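You operate a simulated robot arm through the tools that you are given. There is no shell and no other tool. Be economical: measure what you need, move in short steps, check, and stop when the job is done.

Carry out the task below with a simulated robot arm. There is one attempt and no reset: what you move stays moved.

Task
Let plate 4 cool, then rub the crust off its top.
Fine: heat knob off, hot lamp dark, then switch off; black rubber block back where it lay. What is to be rubbed or washed off counts as gone when no trace of it is left.

It is judged by the outcome, as a careful person would: the job done as asked, and still so three seconds after it is handed in. It fails if anything else is knocked over, pushed out of place, dropped, spilled or broken.

Robot
A 7-joint arm with a two-finger parallel gripper, fixed in place. Base frame: the origin is at the foot of the arm, x ahead of it, y to its left, z up. Readings come in mm, rad, newtons and seconds.
With the tool pointing down near the work surface it reaches from about 340 to 780 mm from the base axis. Its first joint turns from -2.897 to 2.897 rad. Payload 3.91 kg.
The tool frame sits at the grasp point between the pads (the TCP): z along the fingers, y along the line on which they close. The tips reach 30 mm beyond it. Largest opening 110 mm; finger width 20, thickness 10; the body of the gripper, 48 by 112 mm, starts 55 mm behind the TCP.
Orientation is told as [roll, pitch, yaw] about the base's x, y, z axes, in that order, counted from this pose: with the fingers straight down and closing along the base's y, the tool's x points along the base's -x, its y along +y and its z along -z.

Tools
- The arm moves only by the tool apply_moves. Its argument "moves" is a list of rows, each a list of 3 entries, a list of its own where there are three numbers: the turn, a rotation vector about the tool's x, y, z in rad, then the shift along the tool's x, y, z in mm, then the finger opening in mm, from 0 to 110. In form: [[[wx, wy, wz], [x, y, z], gripper], ...]. A call has 1 to 8 rows; each row is the pose to reach, as a shift and turn from the pose commanded when the call began, along the tool's axes at that moment. Each row takes 0.2 s and may step no farther than 50 mm and 0.15 rad from the row before; otherwise, or with a gripper value out of range, the whole call is refused. A pose out of reach is approached as far as the arm can. The call stops where the force on the tool passes 40 N (or 10 N more than at its start, if that is more) or the arm is blocked; 0.2 s more then pass. The fingers move at their own pace (about 153 mm/s each) and stop on an object; they squeeze with about 29 N. The grip force told is the motor's: it shows also when the fingers shut on nothing. Time passes only in rows, and 0.2 s behind the last, so rows that repeat a pose let the fingers close. The reply holds the time, the measured pose of the TCP, the force on the tool along the base axes, the opening and the grip force, in the units named above and with some noise, with the torque about the TCP (base axes, N m) and any sound that the robot's microphone picked up.
- Cameras (640 x 400 px; columns grow to the right, rows downward): "scene" is fixed at [215.2, -648.3, 1728]; the picture's right is [0.86, 0.50, 0.00], its down [0.47, -0.81, -0.36] and it looks along [-0.18, 0.31, -0.93] (base axes); focal length 260 px, centre (320, 200). "wrist" rides on the gripper at [77, 7, -114] in the tool frame; the picture's right is [-0.09, 1.00, 0.00], its down [-0.80, -0.07, -0.59] and it looks along [-0.59, -0.05, 0.80] (tool axes); focal length 270 px, centre (320, 200). There is no depth. A picture from a camera that has moved, and an enlarged one, comes with that camera's place and axes in the base frame and with its lens. The place of the scene camera against the robot may be out by one fixed shift of up to 12 mm in any direction.
- snapshot(camera): a new picture of that camera. The clock stands still meanwhile.
- slide_trunk(by): slides the trunk up (or, below 0, down) by that many mm; the arm rides with it, the base frame stays. It gives what a move gives, with no picture.
- enlarge(camera, box): a new picture of the part [left, top, right, bottom] of that camera's present view, enlarged. The clock stands still meanwhile.
- job_done(): hands the job in; it is judged then, once.

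Work in short steps. Places have to be worked out from the pictures, the camera data and where the tool is seen: move nearer, look again, correct. Check each grasp and each placing, and mend what went wrong. You have 120 turns and 84 pictures in all, those below and enlarged ones among them. Open the gripper and draw the arm clear of the work before you hand the job in, unless the task says otherwise; then end with one line.

The tools are called after "Call:" as name(argument=value, ...) on one line, values as JSON. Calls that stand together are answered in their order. apply_moves: Moves the arm, as the interface text tells. Its arguments: {"type":"object","properties":{"moves":{"type":"array"}},"required":["moves"]} The other tools are called the same way: slide_trunk (by) slides the trunk up or down; snapshot (camera) takes a picture; enlarge (camera, box) takes an enlarged picture of a part of a camera's view; job_done () hands the job in.

At the start:

```text
clock: 0.0
ee_pos: [11.3, -410.8, 1333.5]
tool_rot: [0.001, -0.001, 0.001]
ft_force: [-0.3, 0.1, -0.2]
wrist_torque: [0.03, 0.01, -0.02]
opening: 110.1
finger_force: 0.1
trunk travel left (down, up): [-575.0, 35.0]
```

scene: 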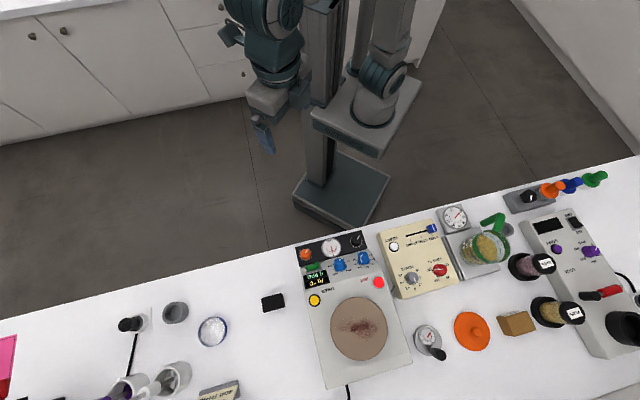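
wrist: 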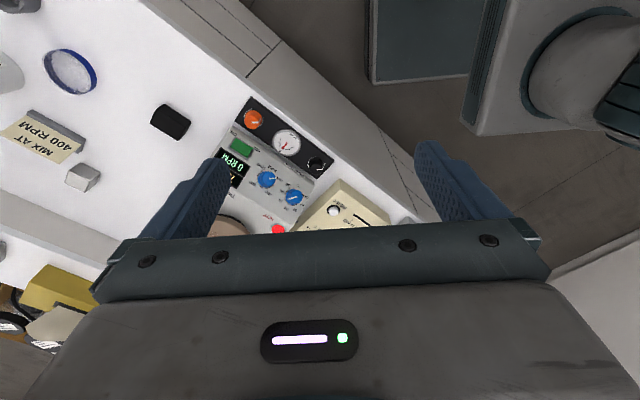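

I start by looking closer at the hot plate with the crust and at its neighbours.

Call:
enlarge(camera="scene", box=[240, 220, 440, 400])

Call:
enlarge(camera="scene", box=[380, 160, 640, 370])

Call:
enlarge(camera="scene", box=[0, 270, 300, 400])

```text
2.22 times, centred on (340, 310) of scene
camera zoom: at [215.2, -648.3, 1728.0], right [0.86, 0.5, 0.0], down [0.47, -0.81, -0.36], along [-0.18, 0.31, -0.93], focal length 578 px, centre (276, -44)
```

zoom: 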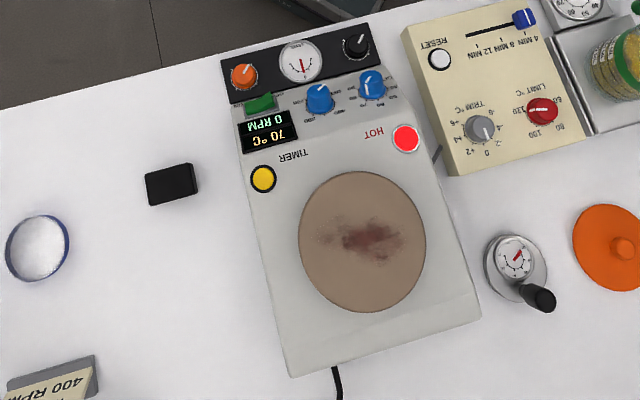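

```text
1.90 times, centred on (510, 265) of scene
camera zoom: at [215.2, -648.3, 1728.0], right [0.86, 0.5, 0.0], down [0.47, -0.81, -0.36], along [-0.18, 0.31, -0.93], focal length 495 px, centre (-42, 76)
```

zoom: 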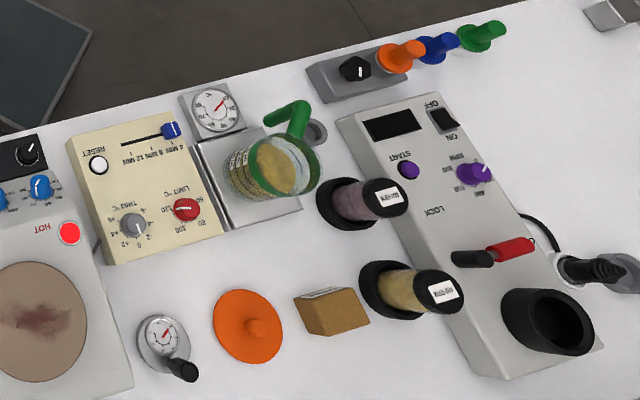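

```text
2.13 times, centred on (150, 335) of scene
camera zoom: at [215.2, -648.3, 1728.0], right [0.86, 0.5, 0.0], down [0.47, -0.81, -0.36], along [-0.18, 0.31, -0.93], focal length 554 px, centre (683, -88)
```

zoom: 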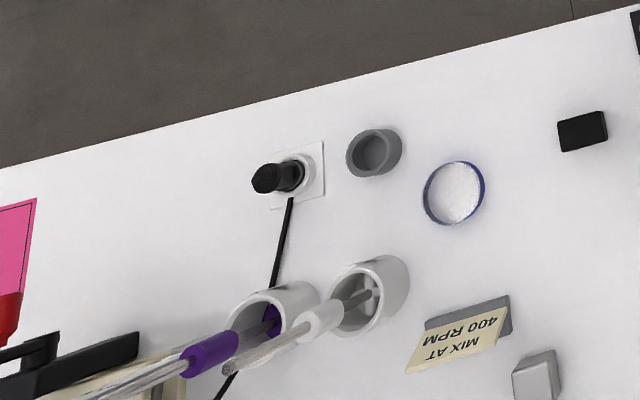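

The bench top looks to be about z≈910. I move the wrist camera nearer to the hot plate so I can read its labels.

Call:
apply_moves(moves=[[[0, 0, 0], [-20, -40, 0], 110], [[0, 0, 0], [-40, -80, 10], 110], [[0, 0, 0], [-60, -120, 30], 110], [[0, 0, 0], [-80, -160, 50], 110], [[0, 0, 0], [-100, -200, 70], 110]])

Call:
snapshot(camera="wrist")

```text
clock: 1.2
ee_pos: [107.1, -611.8, 1260.9]
tool_rot: [0.001, -0.001, 0.0]
ft_force: [0.2, 0.1, 0.6]
wrist_torque: [0.0, 0.01, 0.01]
opening: 109.9
finger_force: 0.1
trunk travel left (down, up): [-575.0, 35.0]
```

```text
78 pictures are left
camera wrist: at [28.9, -605.9, 1374.5], right [0.09, 1.0, 0.0], down [0.8, -0.07, 0.59], along [0.59, -0.05, -0.8], focal length 270 px, centre (320, 200)
```

wrist: 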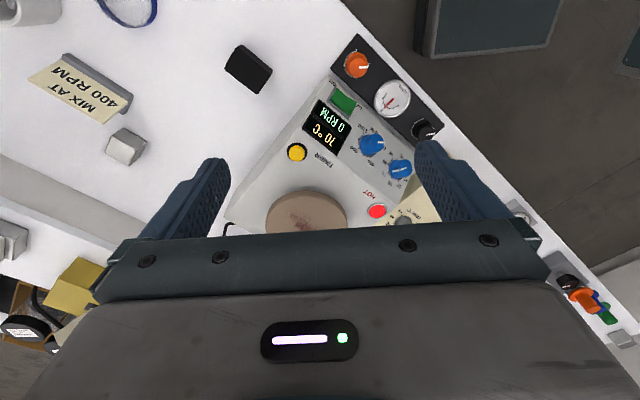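

Call:
enlarge(camera="wrist", box=[260, 20, 460, 145])

Call:
enlarge(camera="wrist", box=[260, 90, 440, 240])

```text
3.20 times, centred on (360, 82) of wrist
camera zoom: at [28.9, -605.9, 1374.5], right [0.09, 1.0, 0.0], down [0.8, -0.07, 0.59], along [0.59, -0.05, -0.8], focal length 865 px, centre (192, 576)
```

zoom: 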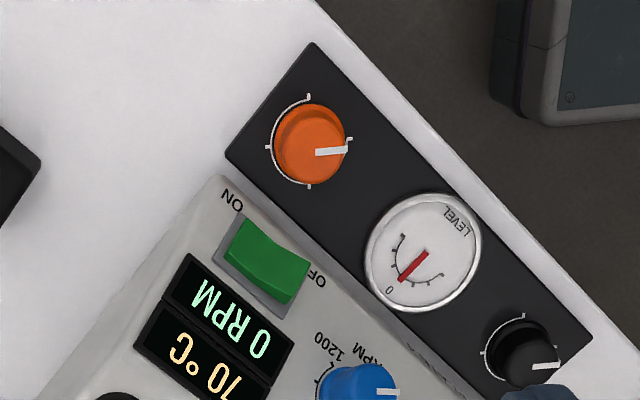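

```text
2.67 times, centred on (350, 165) of wrist
camera zoom: at [28.9, -605.9, 1374.5], right [0.09, 1.0, 0.0], down [0.8, -0.07, 0.59], along [0.59, -0.05, -0.8], focal length 721 px, centre (240, 293)
```

zoom: 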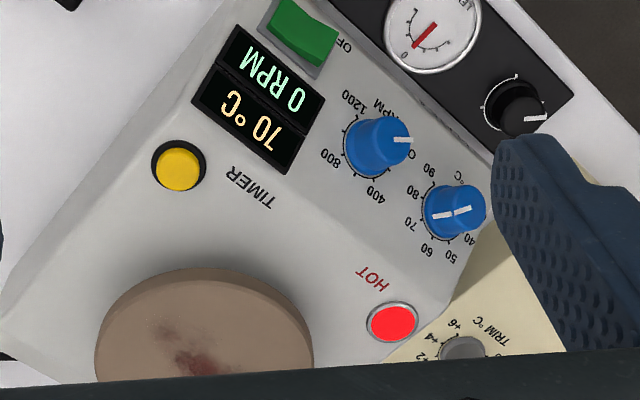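

Only one hot plate is visible. Its °C knob is set at about 70, its power switch is green, and its HOT lamp is lit. I turn the gripper 45° to line up with it and look at the panel from the robot's side.

Call:
apply_moves(moves=[[[0, 0, 0.131], [-9, 37, 17], 110], [[0, 0, 0.262], [-18, 75, 33], 110], [[0, 0, 0.393], [-28, 112, 50], 110], [[0, 0, 0.524], [-37, 150, 67], 110], [[0, 0, 0.654], [-46, 187, 83], 110], [[0, 0, 0.785], [-56, 225, 100], 110]])

Call:
snapshot(camera="wrist")

```text
clock: 2.6
ee_pos: [166.5, -385.1, 1161.9]
tool_rot: [0.001, -0.003, -0.787]
ft_force: [0.2, -0.3, -0.8]
wrist_torque: [-0.03, 0.0, -0.01]
opening: 110.1
finger_force: 0.0
trunk travel left (down, up): [-575.0, 35.0]
```

```text
75 pictures are left
camera wrist: at [117.1, -325.8, 1276.7], right [0.77, 0.64, 0.0], down [0.51, -0.62, 0.6], along [0.38, -0.46, -0.8], focal length 270 px, centre (320, 200)
```

wrist: 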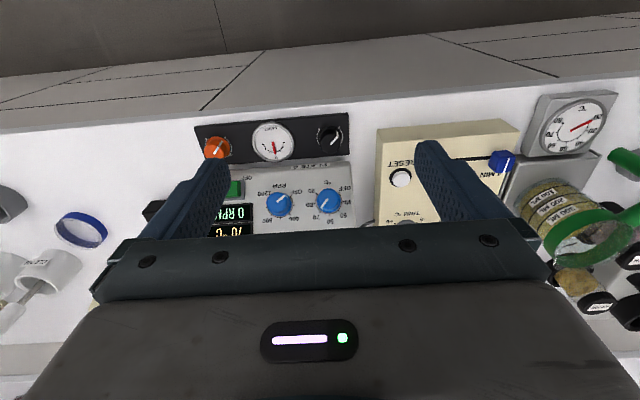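

Call:
enlarge(camera="wrist", box=[190, 110, 370, 240])

```text
3.08 times, centred on (280, 175) of wrist
camera zoom: at [117.1, -325.8, 1276.7], right [0.77, 0.64, 0.0], down [0.51, -0.62, 0.6], along [0.38, -0.46, -0.8], focal length 832 px, centre (443, 277)
```

zoom: 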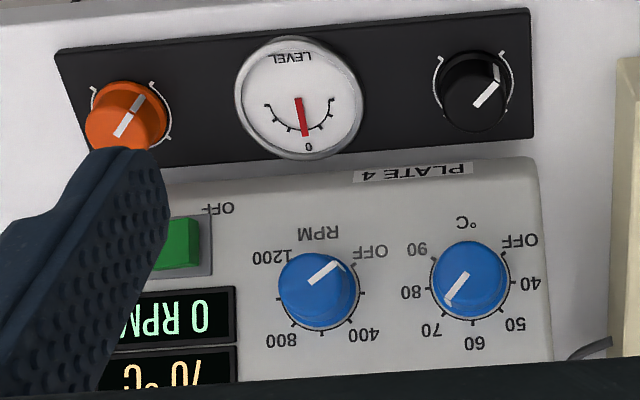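

That's PLATE 4. The °C knob is at 70, and OFF is about 180° counter-clockwise from there. I move above the knob at around (268,-491).

Call:
apply_moves(moves=[[[0, 0, 0], [-37, -1, 24], 60], [[0, 0, 0], [-74, -1, 48], 60], [[0, 0, 0], [-110, -2, 72], 60], [[0, 0, 0], [-147, -3, 97], 60]])

Call:
snapshot(camera="wrist")

Call:
snapshot(camera="scene")

```text
clock: 3.6
ee_pos: [271.6, -495.8, 1068.7]
tool_rot: [0.0, 0.001, -0.785]
ft_force: [-0.4, -0.3, -1.0]
wrist_torque: [-0.03, 0.0, -0.01]
opening: 59.9
finger_force: 0.0
trunk travel left (down, up): [-575.0, 35.0]
```

```text
73 pictures are left
camera wrist: at [222.0, -435.3, 1182.9], right [0.77, 0.64, 0.0], down [0.52, -0.62, 0.59], along [0.38, -0.46, -0.8], focal length 270 px, centre (320, 200)
```

wrist: 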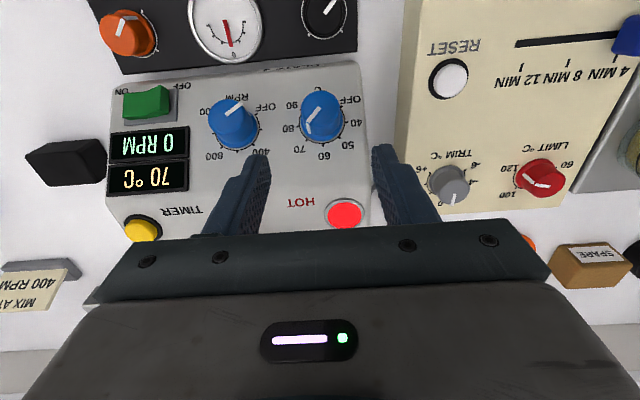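

```text
72 pictures are left
```

scene: 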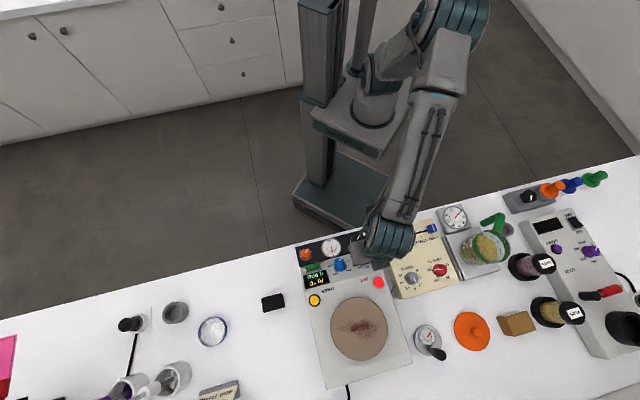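

Call:
enlarge(camera="wrist", box=[200, 60, 380, 175])

```text
3.48 times, centred on (290, 118) of wrist
camera zoom: at [222.0, -435.3, 1182.9], right [0.77, 0.64, 0.0], down [0.52, -0.62, 0.59], along [0.38, -0.46, -0.8], focal length 940 px, centre (424, 487)
```

zoom: 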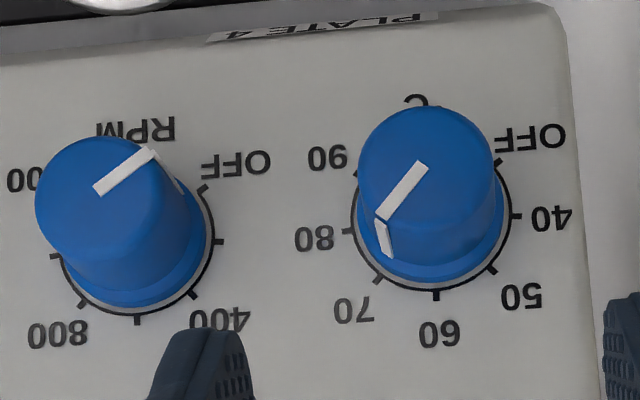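

The control panel leans back about 50° toward the robot, so I need to align the tool with the knob's axis. I back off along that axis and tilt the gripper.

Call:
apply_moves(moves=[[[0, -0.125, 0], [14, 0, 0], 60], [[0, -0.25, 0], [28, 0, 0], 60], [[0, -0.375, 0], [42, 0, 0], 60], [[0, -0.5, 0], [56, 0, 4], 60], [[0, -0.625, 0], [70, 1, 8], 60], [[0, -0.75, 0], [84, 1, 12], 60], [[0, -0.875, 0], [98, 1, 17], 60]])

Call:
snapshot(camera="wrist")

Call:
snapshot(camera="scene")

```text
clock: 5.2
ee_pos: [200.5, -421.6, 1051.5]
tool_rot: [0.0, -0.876, -0.785]
ft_force: [0.0, -0.8, 0.4]
wrist_torque: [-0.01, -0.01, 0.01]
opening: 59.9
finger_force: 0.0
trunk travel left (down, up): [-575.0, 35.0]
```

```text
70 pictures are left
camera wrist: at [107.5, -321.1, 1066.1], right [0.74, 0.66, 0.07], down [-0.01, -0.09, 1.0], along [0.67, -0.74, -0.06], focal length 270 px, centre (320, 200)
```

wrist: 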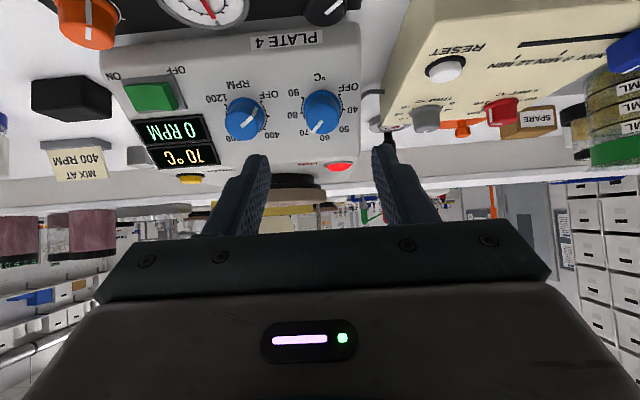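

```text
69 pictures are left
```

scene: 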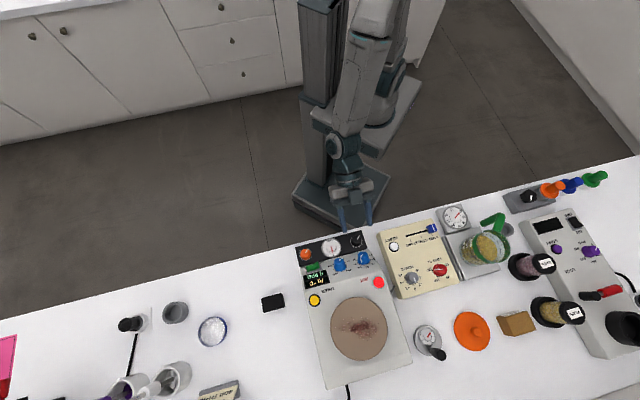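

Call:
enlarge(camera="wrist", box=[210, 20, 370, 180])

```text
2.50 times, centred on (290, 100) of wrist
camera zoom: at [107.5, -321.1, 1066.1], right [0.74, 0.66, 0.07], down [-0.01, -0.09, 1.0], along [0.67, -0.74, -0.06], focal length 676 px, centre (395, 450)
```

zoom: 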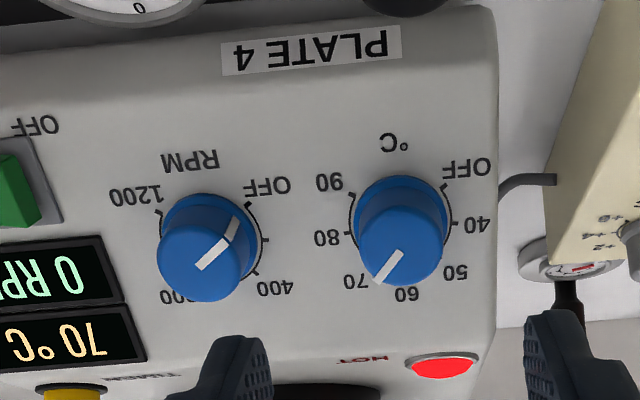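

The knob axis comes out at ≈49.5° tilt, which matches the tool. The knob base is at about u=545.6, z=970. I move in along the axis and stop just short to check.

Call:
apply_moves(moves=[[[0, 0, 0], [-3, 0, 40], 60], [[0, 0, 0], [-6, 0, 75], 60], [[0, 0, 0], [-6, 0, 85], 60]])

Call:
snapshot(camera="wrist")

```text
clock: 6.0
ee_pos: [251.5, -473.1, 999.9]
tool_rot: [0.001, -0.875, -0.785]
ft_force: [-0.6, -0.1, 0.3]
wrist_torque: [0.02, 0.01, 0.02]
opening: 59.9
finger_force: 0.1
trunk travel left (down, up): [-575.0, 35.0]
```

```text
67 pictures are left
camera wrist: at [158.8, -371.1, 1014.5], right [0.74, 0.66, 0.07], down [-0.01, -0.09, 1.0], along [0.67, -0.74, -0.06], focal length 270 px, centre (320, 200)
```

wrist: 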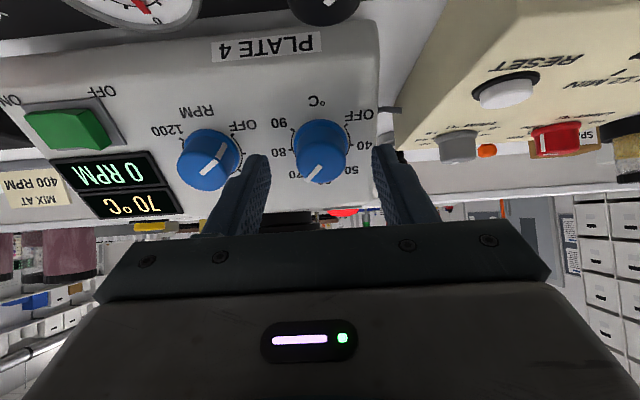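

The knob is centred between the fingers. I advance 9 mm and close on it.

Call:
apply_moves(moves=[[[0, 0, 0], [0, 0, 5], 60], [[0, 0, 0], [0, 0, 9], 60], [[0, 0, 0], [0, 0, 9], 20], [[0, 0, 0], [0, 0, 9], 20], [[0, 0, 0], [0, 0, 9], 20]])

```text
clock: 7.2
ee_pos: [255.6, -476.6, 993.6]
tool_rot: [0.001, -0.874, -0.784]
ft_force: [4.6, 3.8, -0.2]
wrist_torque: [-0.34, -0.11, -0.13]
opening: 29.5
finger_force: 45.4
trunk travel left (down, up): [-575.0, 35.0]
```

I have the knob, at 29.5 mm opening. I turn it counter-clockwise, toward OFF.

Call:
apply_moves(moves=[[[0, 0, -0.13], [0, 0, 9], 20], [[0, 0, -0.26], [0, 0, 9], 20], [[0, 0, -0.39], [0, 0, 9], 20], [[0, 0, -0.52], [0, 0, 9], 20], [[0, 0, -0.65], [0, 0, 9], 20], [[0, 0, -0.78], [0, 0, 9], 20]])

Call:
snapshot(camera="wrist")

```text
clock: 8.6
ee_pos: [258.7, -478.0, 990.0]
tool_rot: [-0.682, -0.605, 0.177]
ft_force: [-4.8, 16.8, 18.2]
wrist_torque: [1.16, 0.57, 0.35]
opening: 30.5
finger_force: 45.3
trunk travel left (down, up): [-575.0, 35.0]
stopped in row 6: the force on the tool passed its limit at 46 N (the readings are from after the stop); the commanded pose is now the measured one
```

```text
66 pictures are left
camera wrist: at [135.1, -421.4, 1016.2], right [0.29, 0.84, -0.47], down [0.31, 0.38, 0.87], along [0.91, -0.39, -0.15], focal length 270 px, centre (320, 200)
```

wrist: 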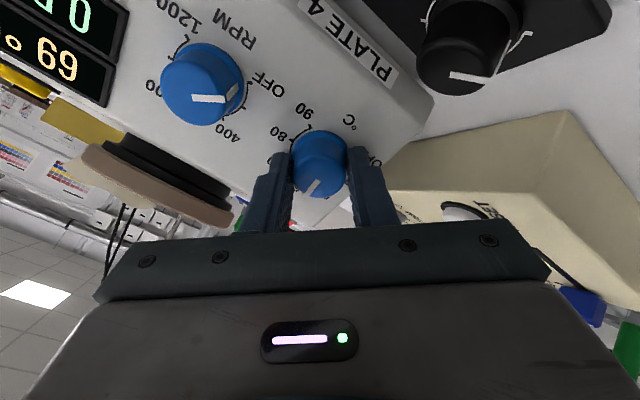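

I repeated the 9 mm advance by mistake, so the tips pressed on the panel. I open, back off 5 mm and check the knob.

Call:
apply_moves(moves=[[[0, 0, 0], [0, 0, -1], 46], [[0, 0, 0], [0, 0, -5], 46], [[0, 0, 0], [0, 0, -5], 46]])

Call:
enlarge(camera="wrist", box=[240, 80, 400, 220])

Call:
enlarge(camera="scene", box=[240, 220, 440, 400])

```text
clock: 9.4
ee_pos: [256.0, -478.5, 990.4]
tool_rot: [-0.678, -0.602, 0.172]
ft_force: [-0.3, 0.7, 0.4]
wrist_torque: [0.0, 0.01, 0.0]
opening: 46.1
finger_force: 0.2
trunk travel left (down, up): [-575.0, 35.0]
```

```text
2.86 times, centred on (320, 150) of wrist
camera zoom: at [132.9, -421.7, 1016.6], right [0.29, 0.84, -0.46], down [0.31, 0.38, 0.87], along [0.91, -0.39, -0.15], focal length 772 px, centre (320, 343)
```

zoom: 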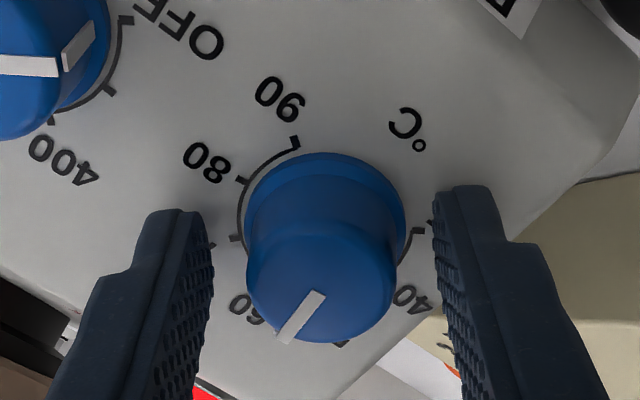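

```text
2.22 times, centred on (340, 310) of scene
camera zoom: at [215.2, -648.3, 1728.0], right [0.86, 0.5, 0.0], down [0.47, -0.81, -0.36], along [-0.18, 0.31, -0.93], focal length 578 px, centre (276, -44)
```

zoom: 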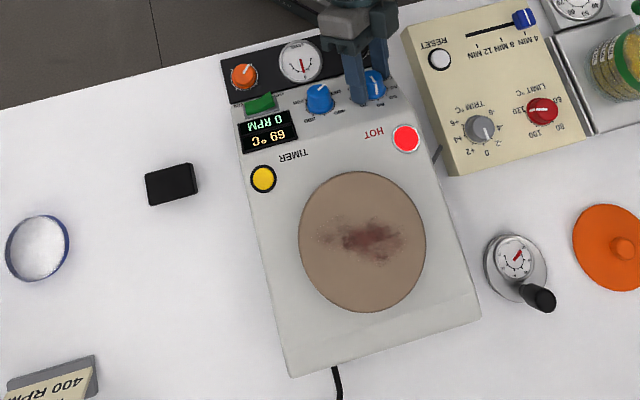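

The device didn't shift, and the knob now points between 60 and 50. I regrip slightly farther out and keep turning, with no extra push this time.

Call:
apply_moves(moves=[[[0, 0, 0], [0, 0, -2], 20], [[0, 0, 0], [0, 0, -2], 20], [[0, 0, -0.14], [0, 0, -2], 20], [[0, 0, -0.28], [0, 0, -2], 20], [[0, 0, -0.42], [0, 0, -2], 20], [[0, 0, -0.56], [0, 0, -2], 20], [[0, 0, -0.7], [0, 0, -2], 20], [[0, 0, -0.84], [0, 0, -2], 20]])

Call:
snapshot(camera="wrist")

```text
clock: 11.2
ee_pos: [256.9, -478.4, 990.7]
tool_rot: [-0.871, 0.008, 0.793]
ft_force: [0.6, 4.0, -16.7]
wrist_torque: [1.45, 0.18, 0.95]
opening: 30.8
finger_force: 44.6
trunk travel left (down, up): [-575.0, 35.0]
```

```text
63 pictures are left
camera wrist: at [137.0, -467.1, 1060.5], right [-0.4, 0.51, -0.76], down [0.27, 0.86, 0.43], along [0.88, -0.03, -0.48], focal length 270 px, centre (320, 200)
```

wrist: 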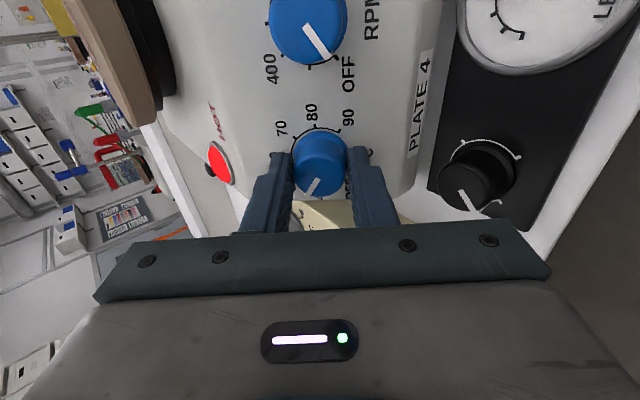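

Call:
apply_moves(moves=[[[0, 0, 0], [0, 0, 0], 46], [[0, 0, 0], [0, 0, -2], 46]])

Call:
enlarge(camera="wrist", box=[220, 80, 420, 230])

```text
clock: 11.8
ee_pos: [254.3, -475.8, 994.6]
tool_rot: [-0.877, 0.008, 0.79]
ft_force: [1.1, 0.6, -0.1]
wrist_torque: [0.0, 0.0, -0.03]
opening: 46.0
finger_force: 0.1
trunk travel left (down, up): [-575.0, 35.0]
```

```text
2.67 times, centred on (320, 155) of wrist
camera zoom: at [135.2, -465.4, 1063.1], right [-0.4, 0.51, -0.77], down [0.27, 0.86, 0.43], along [0.88, -0.04, -0.48], focal length 721 px, centre (320, 320)
```

zoom: 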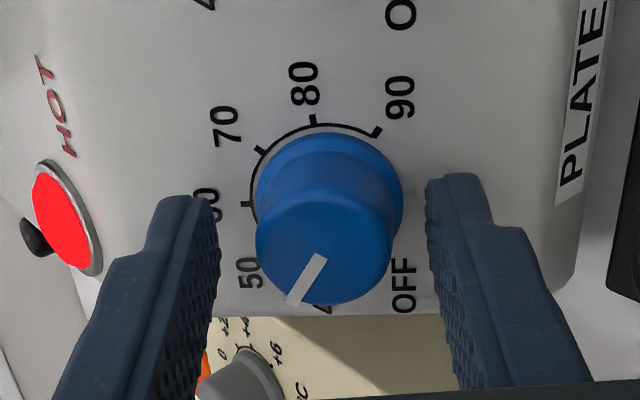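

The pointer is at about 45–47. I regrip and turn on.

Call:
apply_moves(moves=[[[0, 0, 0], [0, 0, 0], 20], [[0, 0, 0], [0, 0, 0], 20], [[0, 0, -0.14], [0, 0, 0], 20], [[0, 0, -0.28], [0, 0, 0], 20], [[0, 0, -0.42], [0, 0, 0], 20], [[0, 0, -0.56], [0, 0, 0], 20], [[0, 0, -0.7], [0, 0, 0], 20], [[0, 0, -0.84], [0, 0, 0], 20]])

Call:
snapshot(camera="wrist")

```text
clock: 12.8
ee_pos: [254.6, -476.1, 994.5]
tool_rot: [-0.835, 0.158, 0.927]
ft_force: [-3.3, 6.2, -3.4]
wrist_torque: [0.44, 0.65, -0.13]
opening: 29.8
finger_force: 45.1
out of reach, approached as far as the arm can: row 4
trunk travel left (down, up): [-575.0, 35.0]
stopped in row 4: the force on the tool passed its limit at 81 N (the readings are from after the stop); the commanded pose is now the measured one
```

```text
61 pictures are left
camera wrist: at [144.2, -474.4, 1076.8], right [-0.55, 0.38, -0.74], down [0.2, 0.93, 0.32], along [0.81, 0.02, -0.59], focal length 270 px, centre (320, 200)
```

wrist: 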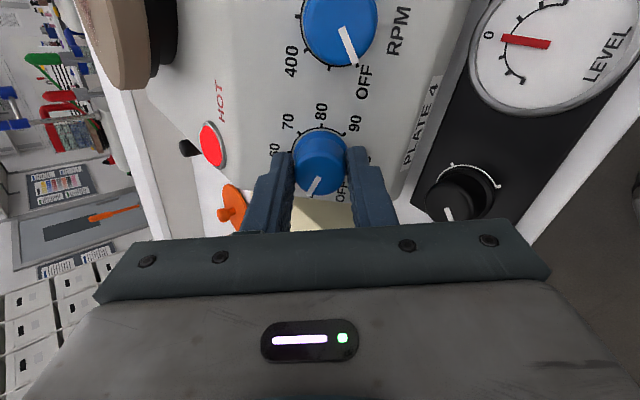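

That's the wrist's limit. I release, unwind about 100° with the fingers open around the knob, and regrip.

Call:
apply_moves(moves=[[[0, 0, 0], [0, 0, 0], 50], [[0, 0, 0.0], [0, 0, -12], 50], [[0, 0, 0.14], [0, 0, -12], 50], [[0, 0, 0.28], [0, 0, -12], 50], [[0, 0, 0.42], [0, 0, -12], 50], [[0, 0, 0.56], [0, 0, -12], 50], [[0, 0, 0.7], [0, 0, -12], 50], [[0, 0, 0.84], [0, 0, -12], 50]])

Call:
apply_moves(moves=[[[0, 0, 0.14], [0, 0, 0], 50], [[0, 0, 0.28], [0, 0, 0], 50], [[0, 0, 0.42], [0, 0, 0], 50], [[0, 0, 0.56], [0, 0, 0], 50], [[0, 0, 0.7], [0, 0, 0], 50], [[0, 0, 0.84], [0, 0, 0], 50]])

Call:
snapshot(camera="wrist")

```text
clock: 14.6
ee_pos: [250.2, -471.3, 1001.8]
tool_rot: [-0.742, -0.459, 0.335]
ft_force: [0.3, -0.2, 0.5]
wrist_torque: [-0.03, 0.0, -0.02]
opening: 50.0
finger_force: 0.1
out of reach, approached as far as the arm can: row 2
trunk travel left (down, up): [-575.0, 35.0]
```

```text
clock: 16.0
ee_pos: [249.0, -470.1, 1001.4]
tool_rot: [-0.115, -0.844, -0.631]
ft_force: [-0.5, -0.1, 0.1]
wrist_torque: [0.0, 0.0, 0.01]
opening: 49.8
finger_force: 0.0
trunk travel left (down, up): [-575.0, 35.0]
```

```text
60 pictures are left
camera wrist: at [151.3, -374.8, 1019.1], right [0.7, 0.71, -0.01], down [0.07, -0.05, 1.0], along [0.71, -0.7, -0.09], focal length 270 px, centre (320, 200)
```

wrist: 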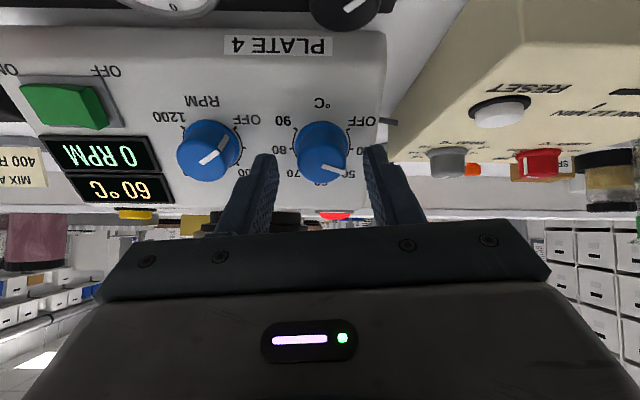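

The pointer is just past 40–45, and the plate reads 60 °C and is cooling. I advance, grip, and turn the last ~65°.

Call:
apply_moves(moves=[[[0, 0, 0], [0, 0, 6], 50], [[0, 0, 0], [0, 0, 12], 50], [[0, 0, 0], [0, 0, 12], 20], [[0, 0, 0], [0, 0, 12], 20], [[0, 0, -0.14], [0, 0, 12], 20], [[0, 0, -0.28], [0, 0, 12], 20], [[0, 0, -0.42], [0, 0, 12], 20], [[0, 0, -0.56], [0, 0, 12], 20]])

Call:
apply_moves(moves=[[[0, 0, -0.14], [0, 0, 0], 20], [[0, 0, -0.28], [0, 0, 0], 20], [[0, 0, -0.42], [0, 0, 0], 20], [[0, 0, -0.54], [0, 0, 0], 20]])

Call:
enlarge(camera="wrist", box=[220, 80, 420, 230])

```text
clock: 17.8
ee_pos: [255.7, -476.0, 994.1]
tool_rot: [-0.608, -0.631, 0.088]
ft_force: [0.8, 3.8, -4.6]
wrist_torque: [0.53, -0.94, 1.07]
opening: 29.5
finger_force: 44.8
trunk travel left (down, up): [-575.0, 35.0]
```

```text
clock: 18.8
ee_pos: [256.0, -476.9, 993.4]
tool_rot: [-0.813, -0.273, 0.536]
ft_force: [3.6, 15.5, -7.7]
wrist_torque: [1.06, 0.66, -0.31]
opening: 30.3
finger_force: 45.0
trunk travel left (down, up): [-575.0, 35.0]
```

```text
2.67 times, centred on (320, 155) of wrist
camera zoom: at [129.9, -448.7, 1043.9], right [-0.11, 0.73, -0.67], down [0.36, 0.66, 0.66], along [0.93, -0.17, -0.34], focal length 721 px, centre (320, 320)
```

zoom: 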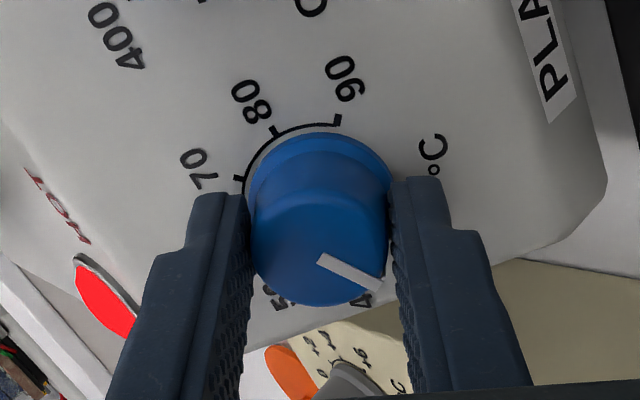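

Call:
apply_moves(moves=[[[0, 0, -0.12], [0, 0, -1], 20], [[0, 0, -0.24], [0, 0, -1], 20], [[0, 0, -0.36], [0, 0, -1], 20], [[0, 0, -0.36], [0, 0, -1], 20]])

Call:
apply_moves(moves=[[[0, 0, 0], [0, 0, 0], 50], [[0, 0, 0], [0, 0, -15], 50], [[0, 0, 0], [0, 0, -40], 50]])

Call:
enlarge(camera="wrist", box=[220, 80, 420, 230])

```text
clock: 19.8
ee_pos: [253.2, -476.4, 992.9]
tool_rot: [-0.844, -0.005, 0.781]
ft_force: [-3.3, 10.0, -16.7]
wrist_torque: [1.13, 0.85, -0.02]
opening: 29.9
finger_force: 45.8
trunk travel left (down, up): [-575.0, 35.0]
```

```text
clock: 20.6
ee_pos: [236.3, -456.7, 1019.4]
tool_rot: [-0.85, -0.003, 0.774]
ft_force: [0.3, 0.3, 0.1]
wrist_torque: [0.01, 0.01, 0.02]
opening: 50.3
finger_force: 0.1
out of reach, approached as far as the arm can: row 3
trunk travel left (down, up): [-575.0, 35.0]
```

```text
2.67 times, centred on (320, 155) of wrist
camera zoom: at [118.1, -446.1, 1090.3], right [-0.4, 0.53, -0.75], down [0.29, 0.85, 0.45], along [0.87, -0.04, -0.49], focal length 721 px, centre (320, 320)
```

zoom: 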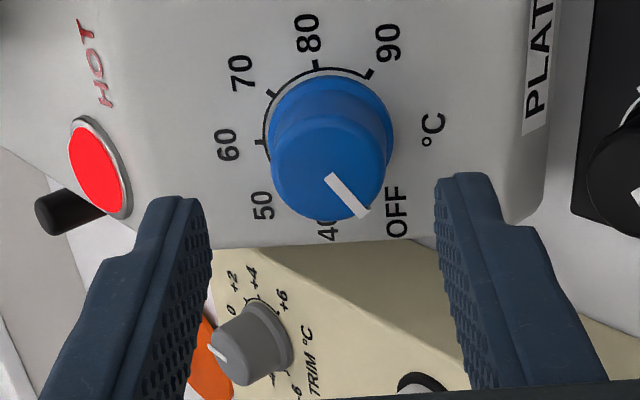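

The pointer is at OFF or very nearly. I unwind the wrist and check it straight on.

Call:
apply_moves(moves=[[[0, 0, 0.14], [0, 0, -10], 50], [[0, 0, 0.28], [0, 0, -15], 50], [[0, 0, 0.42], [0, 0, -20], 50], [[0, 0, 0.56], [0, 0, -20], 50], [[0, 0, 0.7], [0, 0, -20], 50], [[0, 0, 0.84], [0, 0, -20], 50]])

Call:
apply_moves(moves=[[[0, 0, 0.14], [0, 0, 0], 50], [[0, 0, 0.28], [0, 0, 0], 50], [[0, 0, 0.42], [0, 0, 0], 50], [[0, 0, 0.56], [0, 0, 0], 50], [[0, 0, 0.73], [0, 0, 0], 50]])

Call:
enlarge(camera="wrist", box=[180, 20, 400, 190])

```text
clock: 22.0
ee_pos: [226.9, -445.3, 1034.0]
tool_rot: [-0.644, -0.598, 0.141]
ft_force: [0.5, -0.2, 0.0]
wrist_torque: [0.0, 0.0, -0.03]
opening: 50.1
finger_force: 0.0
trunk travel left (down, up): [-575.0, 35.0]
```

```text
refused: row 5 steps farther than a row can; nothing moved
```

```text
2.35 times, centred on (290, 105) of wrist
camera zoom: at [104.0, -388.5, 1062.1], right [0.29, 0.85, -0.44], down [0.32, 0.35, 0.88], along [0.9, -0.4, -0.17], focal length 636 px, centre (391, 424)
```

zoom: 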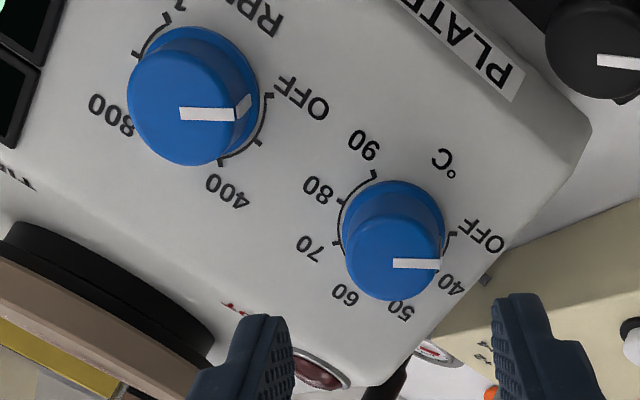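

The heat knob now matches the other knob's OFF position, and the HOT lamp seems to have gone dark. I finish unwinding and check both.

Call:
apply_moves(moves=[[[0, 0, 0.14], [0, 0, 0], 50], [[0, 0, 0.28], [0, 0, 0], 50], [[0, 0, 0.42], [0, 0, 0], 50], [[0, 0, 0.56], [0, 0, 0], 50], [[0, 0, 0.7], [0, 0, 0], 50]])

Call:
snapshot(camera="wrist")

Call:
enlarge(camera="scene", box=[240, 220, 440, 400])

```text
clock: 23.2
ee_pos: [226.0, -446.4, 1033.3]
tool_rot: [-0.023, -0.849, -0.754]
ft_force: [-0.6, -0.6, -0.3]
wrist_torque: [-0.01, -0.03, 0.01]
opening: 50.0
finger_force: 0.0
trunk travel left (down, up): [-575.0, 35.0]
```

```text
56 pictures are left
camera wrist: at [132.4, -345.8, 1051.1], right [0.74, 0.67, 0.05], down [0.02, -0.1, 0.99], along [0.68, -0.73, -0.09], focal length 270 px, centre (320, 200)
```

wrist: 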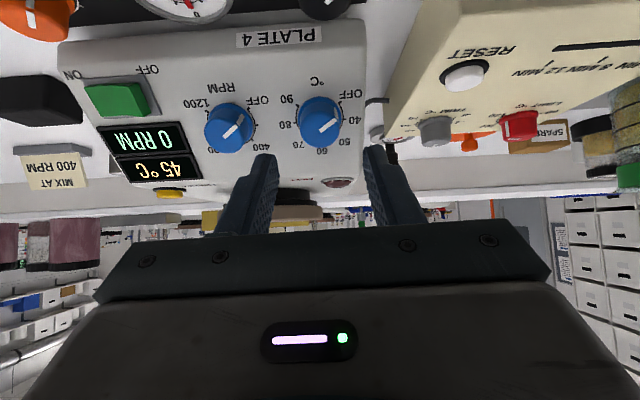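

```text
2.22 times, centred on (340, 310) of scene
camera zoom: at [215.2, -648.3, 1728.0], right [0.86, 0.5, 0.0], down [0.47, -0.81, -0.36], along [-0.18, 0.31, -0.93], focal length 578 px, centre (276, -44)
```

zoom: 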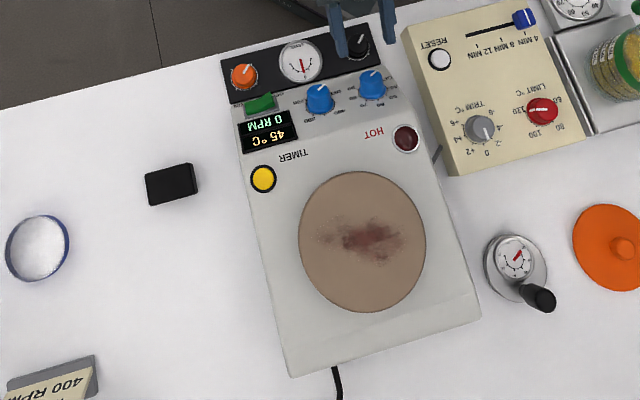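

The plate is at 45 °C, the lamp is dark and the knob is OFF. Next is the green rocker switch, so I look at it closely.

Call:
enlarge(camera="wrist", box=[50, 50, 200, 150])

```text
4.00 times, centred on (125, 100) of wrist
camera zoom: at [132.4, -345.8, 1051.1], right [0.74, 0.67, 0.05], down [0.02, -0.1, 0.99], along [0.68, -0.73, -0.09], focal length 1081 px, centre (1100, 600)
```

zoom: 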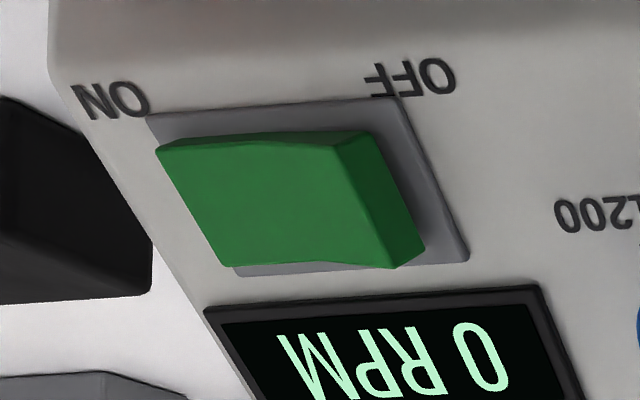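

The OFF half of the rocker, on the right, is raised at about u≈521, v≈-290, z≈954. I close the fingers and go to a standoff in front of it.

Call:
apply_moves(moves=[[[0, 0, 0], [0, -45, 0], 0], [[0, 0, 0], [0, -90, 0], 0], [[0, 0, 0], [10, -136, 10], 0], [[0, 0, 0], [30, -136, 33], 0]])

Call:
snapshot(camera="wrist")

```text
clock: 24.2
ee_pos: [136.1, -551.2, 990.6]
tool_rot: [-0.026, -0.848, -0.748]
ft_force: [0.2, -0.3, -0.2]
wrist_torque: [-0.01, -0.01, 0.01]
opening: 0.0
finger_force: 29.1
trunk travel left (down, up): [-575.0, 35.0]
```

```text
53 pictures are left
camera wrist: at [42.8, -450.2, 1007.7], right [0.74, 0.68, 0.05], down [0.02, -0.1, 1.0], along [0.68, -0.73, -0.09], focal length 270 px, centre (320, 200)
```

wrist: 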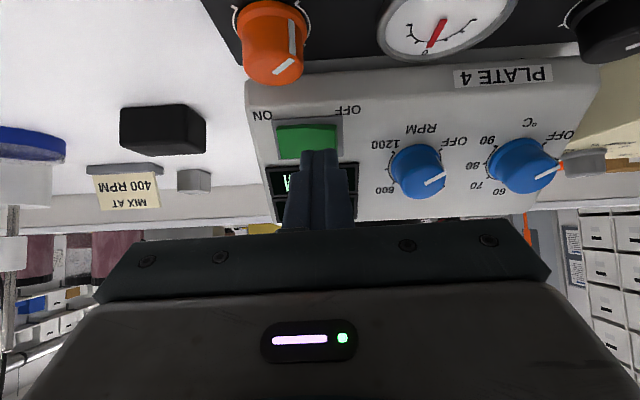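

The tip lines up with the OFF half. I press along the panel normal in small steps.

Call:
apply_moves(moves=[[[0, 0, 0], [3, 3, 8], 0], [[0, 0, 0], [3, 3, 15], 0], [[0, 0, 0], [3, 3, 19], 0], [[0, 0, 0], [3, 3, 22], 0], [[0, 0, 0], [3, 3, 24], 0]])

Call:
snapshot(camera="wrist")

```text
clock: 25.4
ee_pos: [146.4, -554.5, 975.9]
tool_rot: [-0.029, -0.85, -0.75]
ft_force: [-7.9, 10.8, 10.3]
wrist_torque: [0.14, 0.15, 0.09]
opening: 0.1
finger_force: 29.0
trunk travel left (down, up): [-575.0, 35.0]
```

```text
52 pictures are left
camera wrist: at [53.8, -455.3, 993.0], right [0.74, 0.67, 0.05], down [0.02, -0.09, 1.0], along [0.68, -0.73, -0.08], focal length 270 px, centre (320, 200)
```

wrist: 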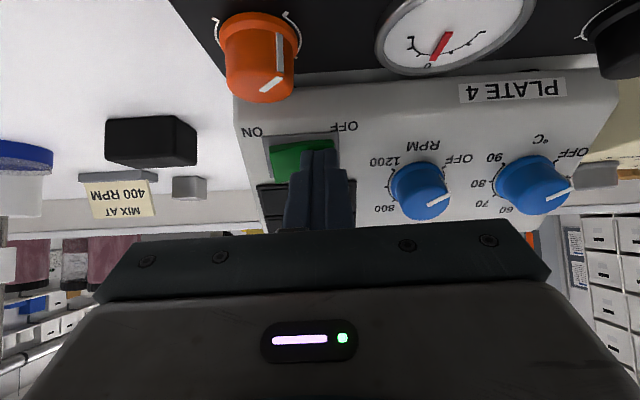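

Call:
apply_moves(moves=[[[0, 0, 0], [0, 0, 2], 0], [[0, 0, 0], [0, 0, -10], 0], [[0, 0, 0], [0, 0, -30], 0], [[0, 0, 0], [0, 0, -60], 0]])

Call:
enlarge(camera="wrist", box=[220, 60, 420, 220])

Call:
enlarge(camera="scene", box=[240, 220, 440, 400])

```text
clock: 26.4
ee_pos: [116.7, -522.6, 1012.9]
tool_rot: [-0.029, -0.85, -0.748]
ft_force: [0.2, 0.4, 0.7]
wrist_torque: [0.02, 0.0, 0.03]
opening: 0.0
finger_force: 28.8
trunk travel left (down, up): [-575.0, 35.0]
```

```text
2.50 times, centred on (320, 140) of wrist
camera zoom: at [22.7, -422.2, 1030.4], right [0.74, 0.68, 0.05], down [0.02, -0.1, 1.0], along [0.68, -0.73, -0.09], focal length 676 px, centre (320, 350)
```

zoom: 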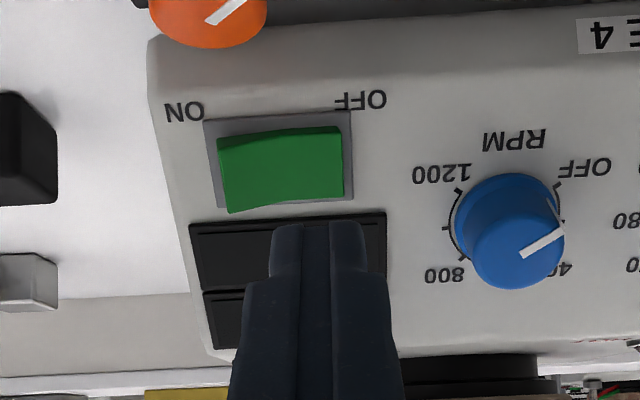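

```text
2.22 times, centred on (340, 310) of scene
camera zoom: at [215.2, -648.3, 1728.0], right [0.86, 0.5, 0.0], down [0.47, -0.81, -0.36], along [-0.18, 0.31, -0.93], focal length 578 px, centre (276, -44)
```

zoom: 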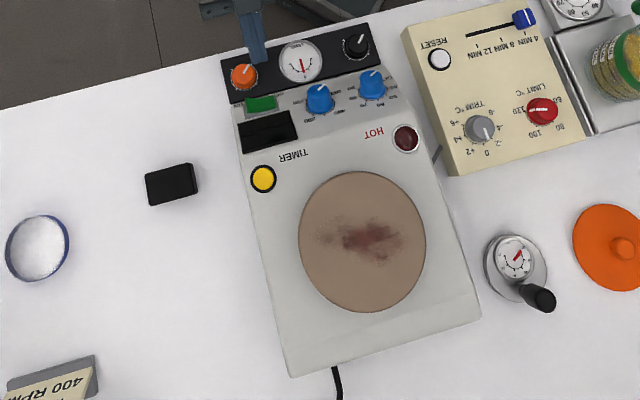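

The switch is off and the display is dark. Now the rubber block: I bring the gripper upright again and move to look down on it, at about (103,-723).

Call:
apply_moves(moves=[[[0, 0.0, 0], [-25, -5, -20], 70], [[0, 0.145, 0], [-45, -30, -15], 70], [[0, 0.29, 0], [-60, -60, -10], 70], [[0, 0.435, 0], [-75, -90, 0], 70], [[0, 0.58, 0], [-85, -120, 5], 70], [[0, 0.725, 0], [-95, -140, 10], 70], [[0, 0.85, 0], [-102, -151, 14], 70]])

Call:
snapshot(camera="wrist")

```text
clock: 28.0
ee_pos: [66.4, -687.7, 1080.4]
tool_rot: [-0.018, 0.004, -0.771]
ft_force: [1.2, -0.1, 0.2]
wrist_torque: [0.04, 0.01, 0.0]
opening: 69.9
finger_force: 0.0
trunk travel left (down, up): [-575.0, 35.0]
```

```text
49 pictures are left
camera wrist: at [18.3, -628.3, 1196.1], right [0.76, 0.65, -0.02], down [0.53, -0.6, 0.59], along [0.38, -0.46, -0.81], focal length 270 px, centre (320, 200)
```

wrist: 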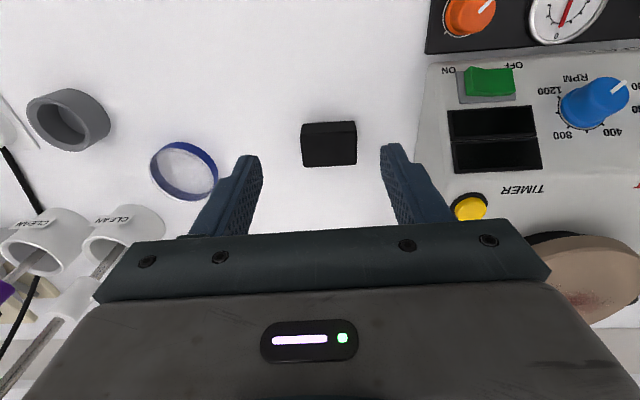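

Call:
enlarge(camera="wrist", box=[270, 100, 390, 190])

```text
4.44 times, centred on (330, 145) of wrist
camera zoom: at [18.3, -628.3, 1196.1], right [0.76, 0.65, -0.02], down [0.53, -0.6, 0.59], along [0.38, -0.46, -0.81], focal length 1201 px, centre (276, 444)
```

zoom: 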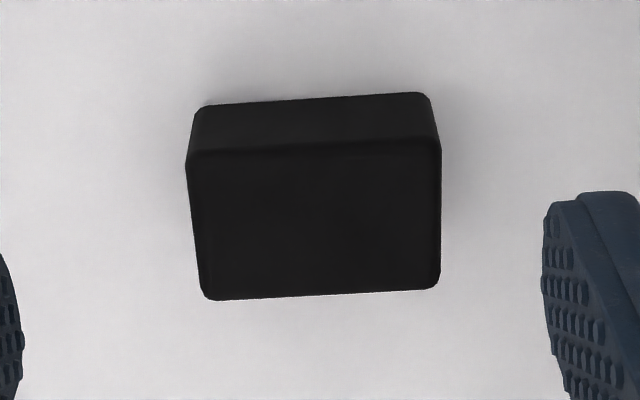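

The block is about 56×36×31 mm, with its long side nearly along the tool's closing direction. I move over it and take a closer picture to get its height.

Call:
apply_moves(moves=[[[-0.009, 0, 0.025], [-24, 3, 20], 90], [[-0.018, 0, 0.05], [-48, 5, 45], 90], [[-0.018, 0, 0.05], [-48, 5, 70], 90]])

Call:
snapshot(camera="wrist")

```text
clock: 28.8
ee_pos: [107.9, -718.2, 1012.6]
tool_rot: [-0.003, 0.0, -0.821]
ft_force: [-0.3, 0.1, 0.8]
wrist_torque: [0.0, -0.01, 0.0]
opening: 90.3
finger_force: 0.0
trunk travel left (down, up): [-575.0, 35.0]
```

```text
47 pictures are left
camera wrist: at [59.5, -658.4, 1126.2], right [0.79, 0.61, 0.0], down [0.49, -0.63, 0.59], along [0.36, -0.47, -0.8], focal length 270 px, centre (320, 200)
```

wrist: 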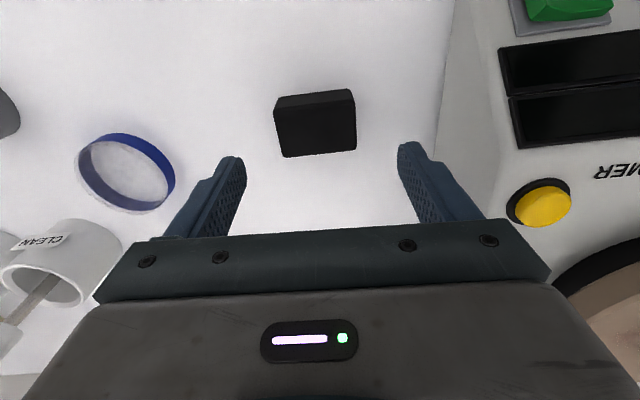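

The block is roughly under the TCP. I lower with the fingers open around it and look again.

Call:
apply_moves(moves=[[[0, 0, 0], [0, 0, 25], 90], [[0, 0, 0], [0, 0, 47], 90]])

Call:
snapshot(camera="wrist")

```text
clock: 29.4
ee_pos: [105.8, -717.9, 965.3]
tool_rot: [0.001, 0.0, -0.819]
ft_force: [-1.0, -0.2, -0.2]
wrist_torque: [0.03, 0.02, 0.01]
opening: 90.2
finger_force: 0.0
trunk travel left (down, up): [-575.0, 35.0]
```

```text
46 pictures are left
camera wrist: at [58.2, -657.4, 1080.1], right [0.79, 0.62, 0.0], down [0.5, -0.63, 0.59], along [0.36, -0.47, -0.81], focal length 270 px, centre (320, 200)
```

wrist: 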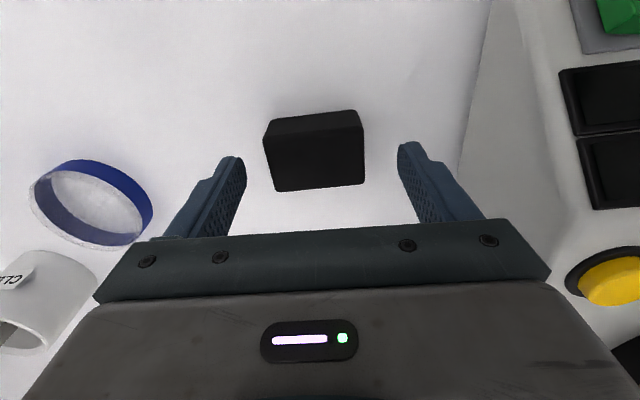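

The block's top is at z≈936 and the bench at about 905. I correct by 2 mm and a small turn, lower to TCP z≈943 and close.

Call:
apply_moves(moves=[[[0, 0, -0.045], [2, -2, 8], 90], [[0, 0, -0.045], [2, -2, 16], 90], [[0, 0, -0.045], [2, -2, 22], 90], [[0, 0, -0.045], [2, -2, 22], 64]])

Call:
snapshot(camera="wrist")

```text
clock: 30.4
ee_pos: [101.6, -718.6, 943.1]
tool_rot: [0.0, 0.002, -0.776]
ft_force: [-0.2, 0.9, -0.1]
wrist_torque: [-0.02, -0.04, -0.01]
opening: 64.1
finger_force: 0.0
trunk travel left (down, up): [-575.0, 35.0]
```

```text
45 pictures are left
camera wrist: at [51.5, -659.7, 1057.9], right [0.76, 0.65, 0.0], down [0.52, -0.61, 0.59], along [0.39, -0.45, -0.8], focal length 270 px, centre (320, 200)
```

wrist: 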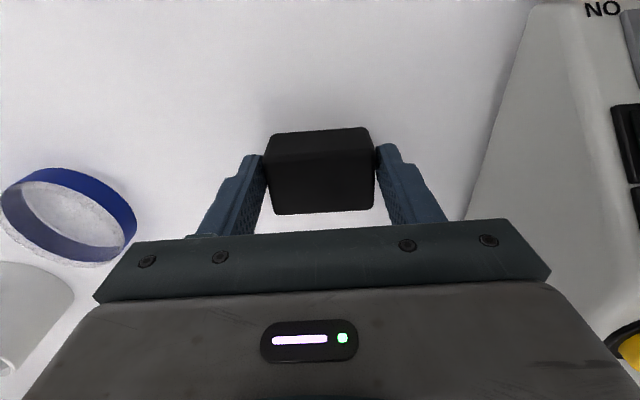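

It's well aligned, so I close.

Call:
apply_moves(moves=[[[0, 0, 0], [0, 0, 0], 56], [[0, 0, 0], [0, 0, 0], 45], [[0, 0, 0], [0, 0, 0], 45], [[0, 0, 0], [0, 0, 0], 45]])

```text
clock: 31.4
ee_pos: [101.0, -718.4, 943.3]
tool_rot: [-0.001, 0.001, -0.775]
ft_force: [0.2, 0.0, -1.0]
wrist_torque: [-0.02, -0.04, -0.01]
opening: 59.2
finger_force: 29.1
trunk travel left (down, up): [-575.0, 35.0]
```

I have the block (59 mm wide). The pick pose was (101.3, -718.5, 943.2) at yaw -0.776. I lift it.

Call:
apply_moves(moves=[[[0, 0, 0], [0, 0, -30], 45], [[0, 0, 0], [0, 0, -70], 45], [[0, 0, 0], [0, 0, -115], 45], [[0, 0, 0], [0, 0, -160], 45], [[0, 0, 0], [-25, 43, -180], 45], [[0, 0, 0], [-48, 82, -180], 45], [[0, 0, 0], [-70, 120, -180], 45]])

Call:
snapshot(camera="wrist")

Call:
snapshot(camera="scene")

```text
refused: row 5 steps farther than a row can; nothing moved
```

```text
44 pictures are left
camera wrist: at [51.6, -659.8, 1058.0], right [0.76, 0.65, 0.0], down [0.52, -0.61, 0.59], along [0.39, -0.45, -0.8], focal length 270 px, centre (320, 200)
```

wrist: 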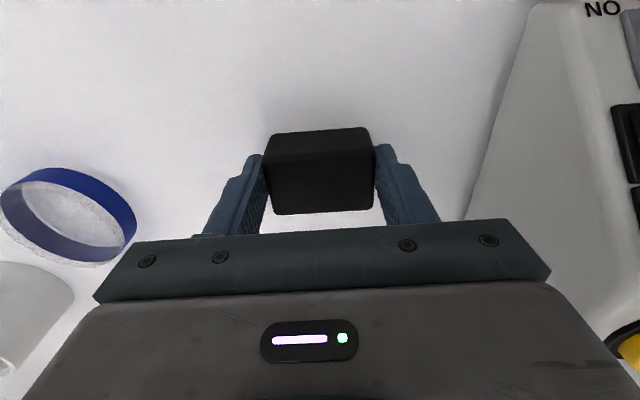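

```text
43 pictures are left
```

scene: 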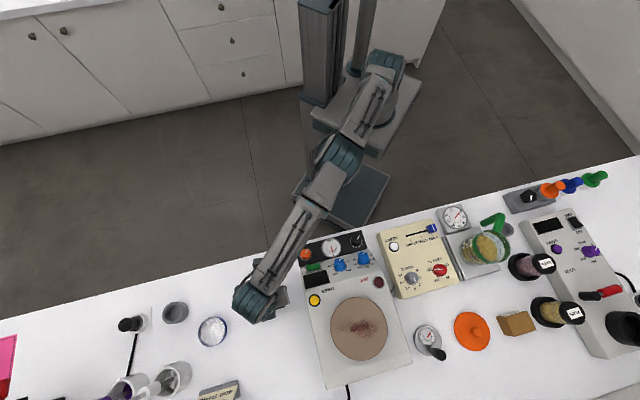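

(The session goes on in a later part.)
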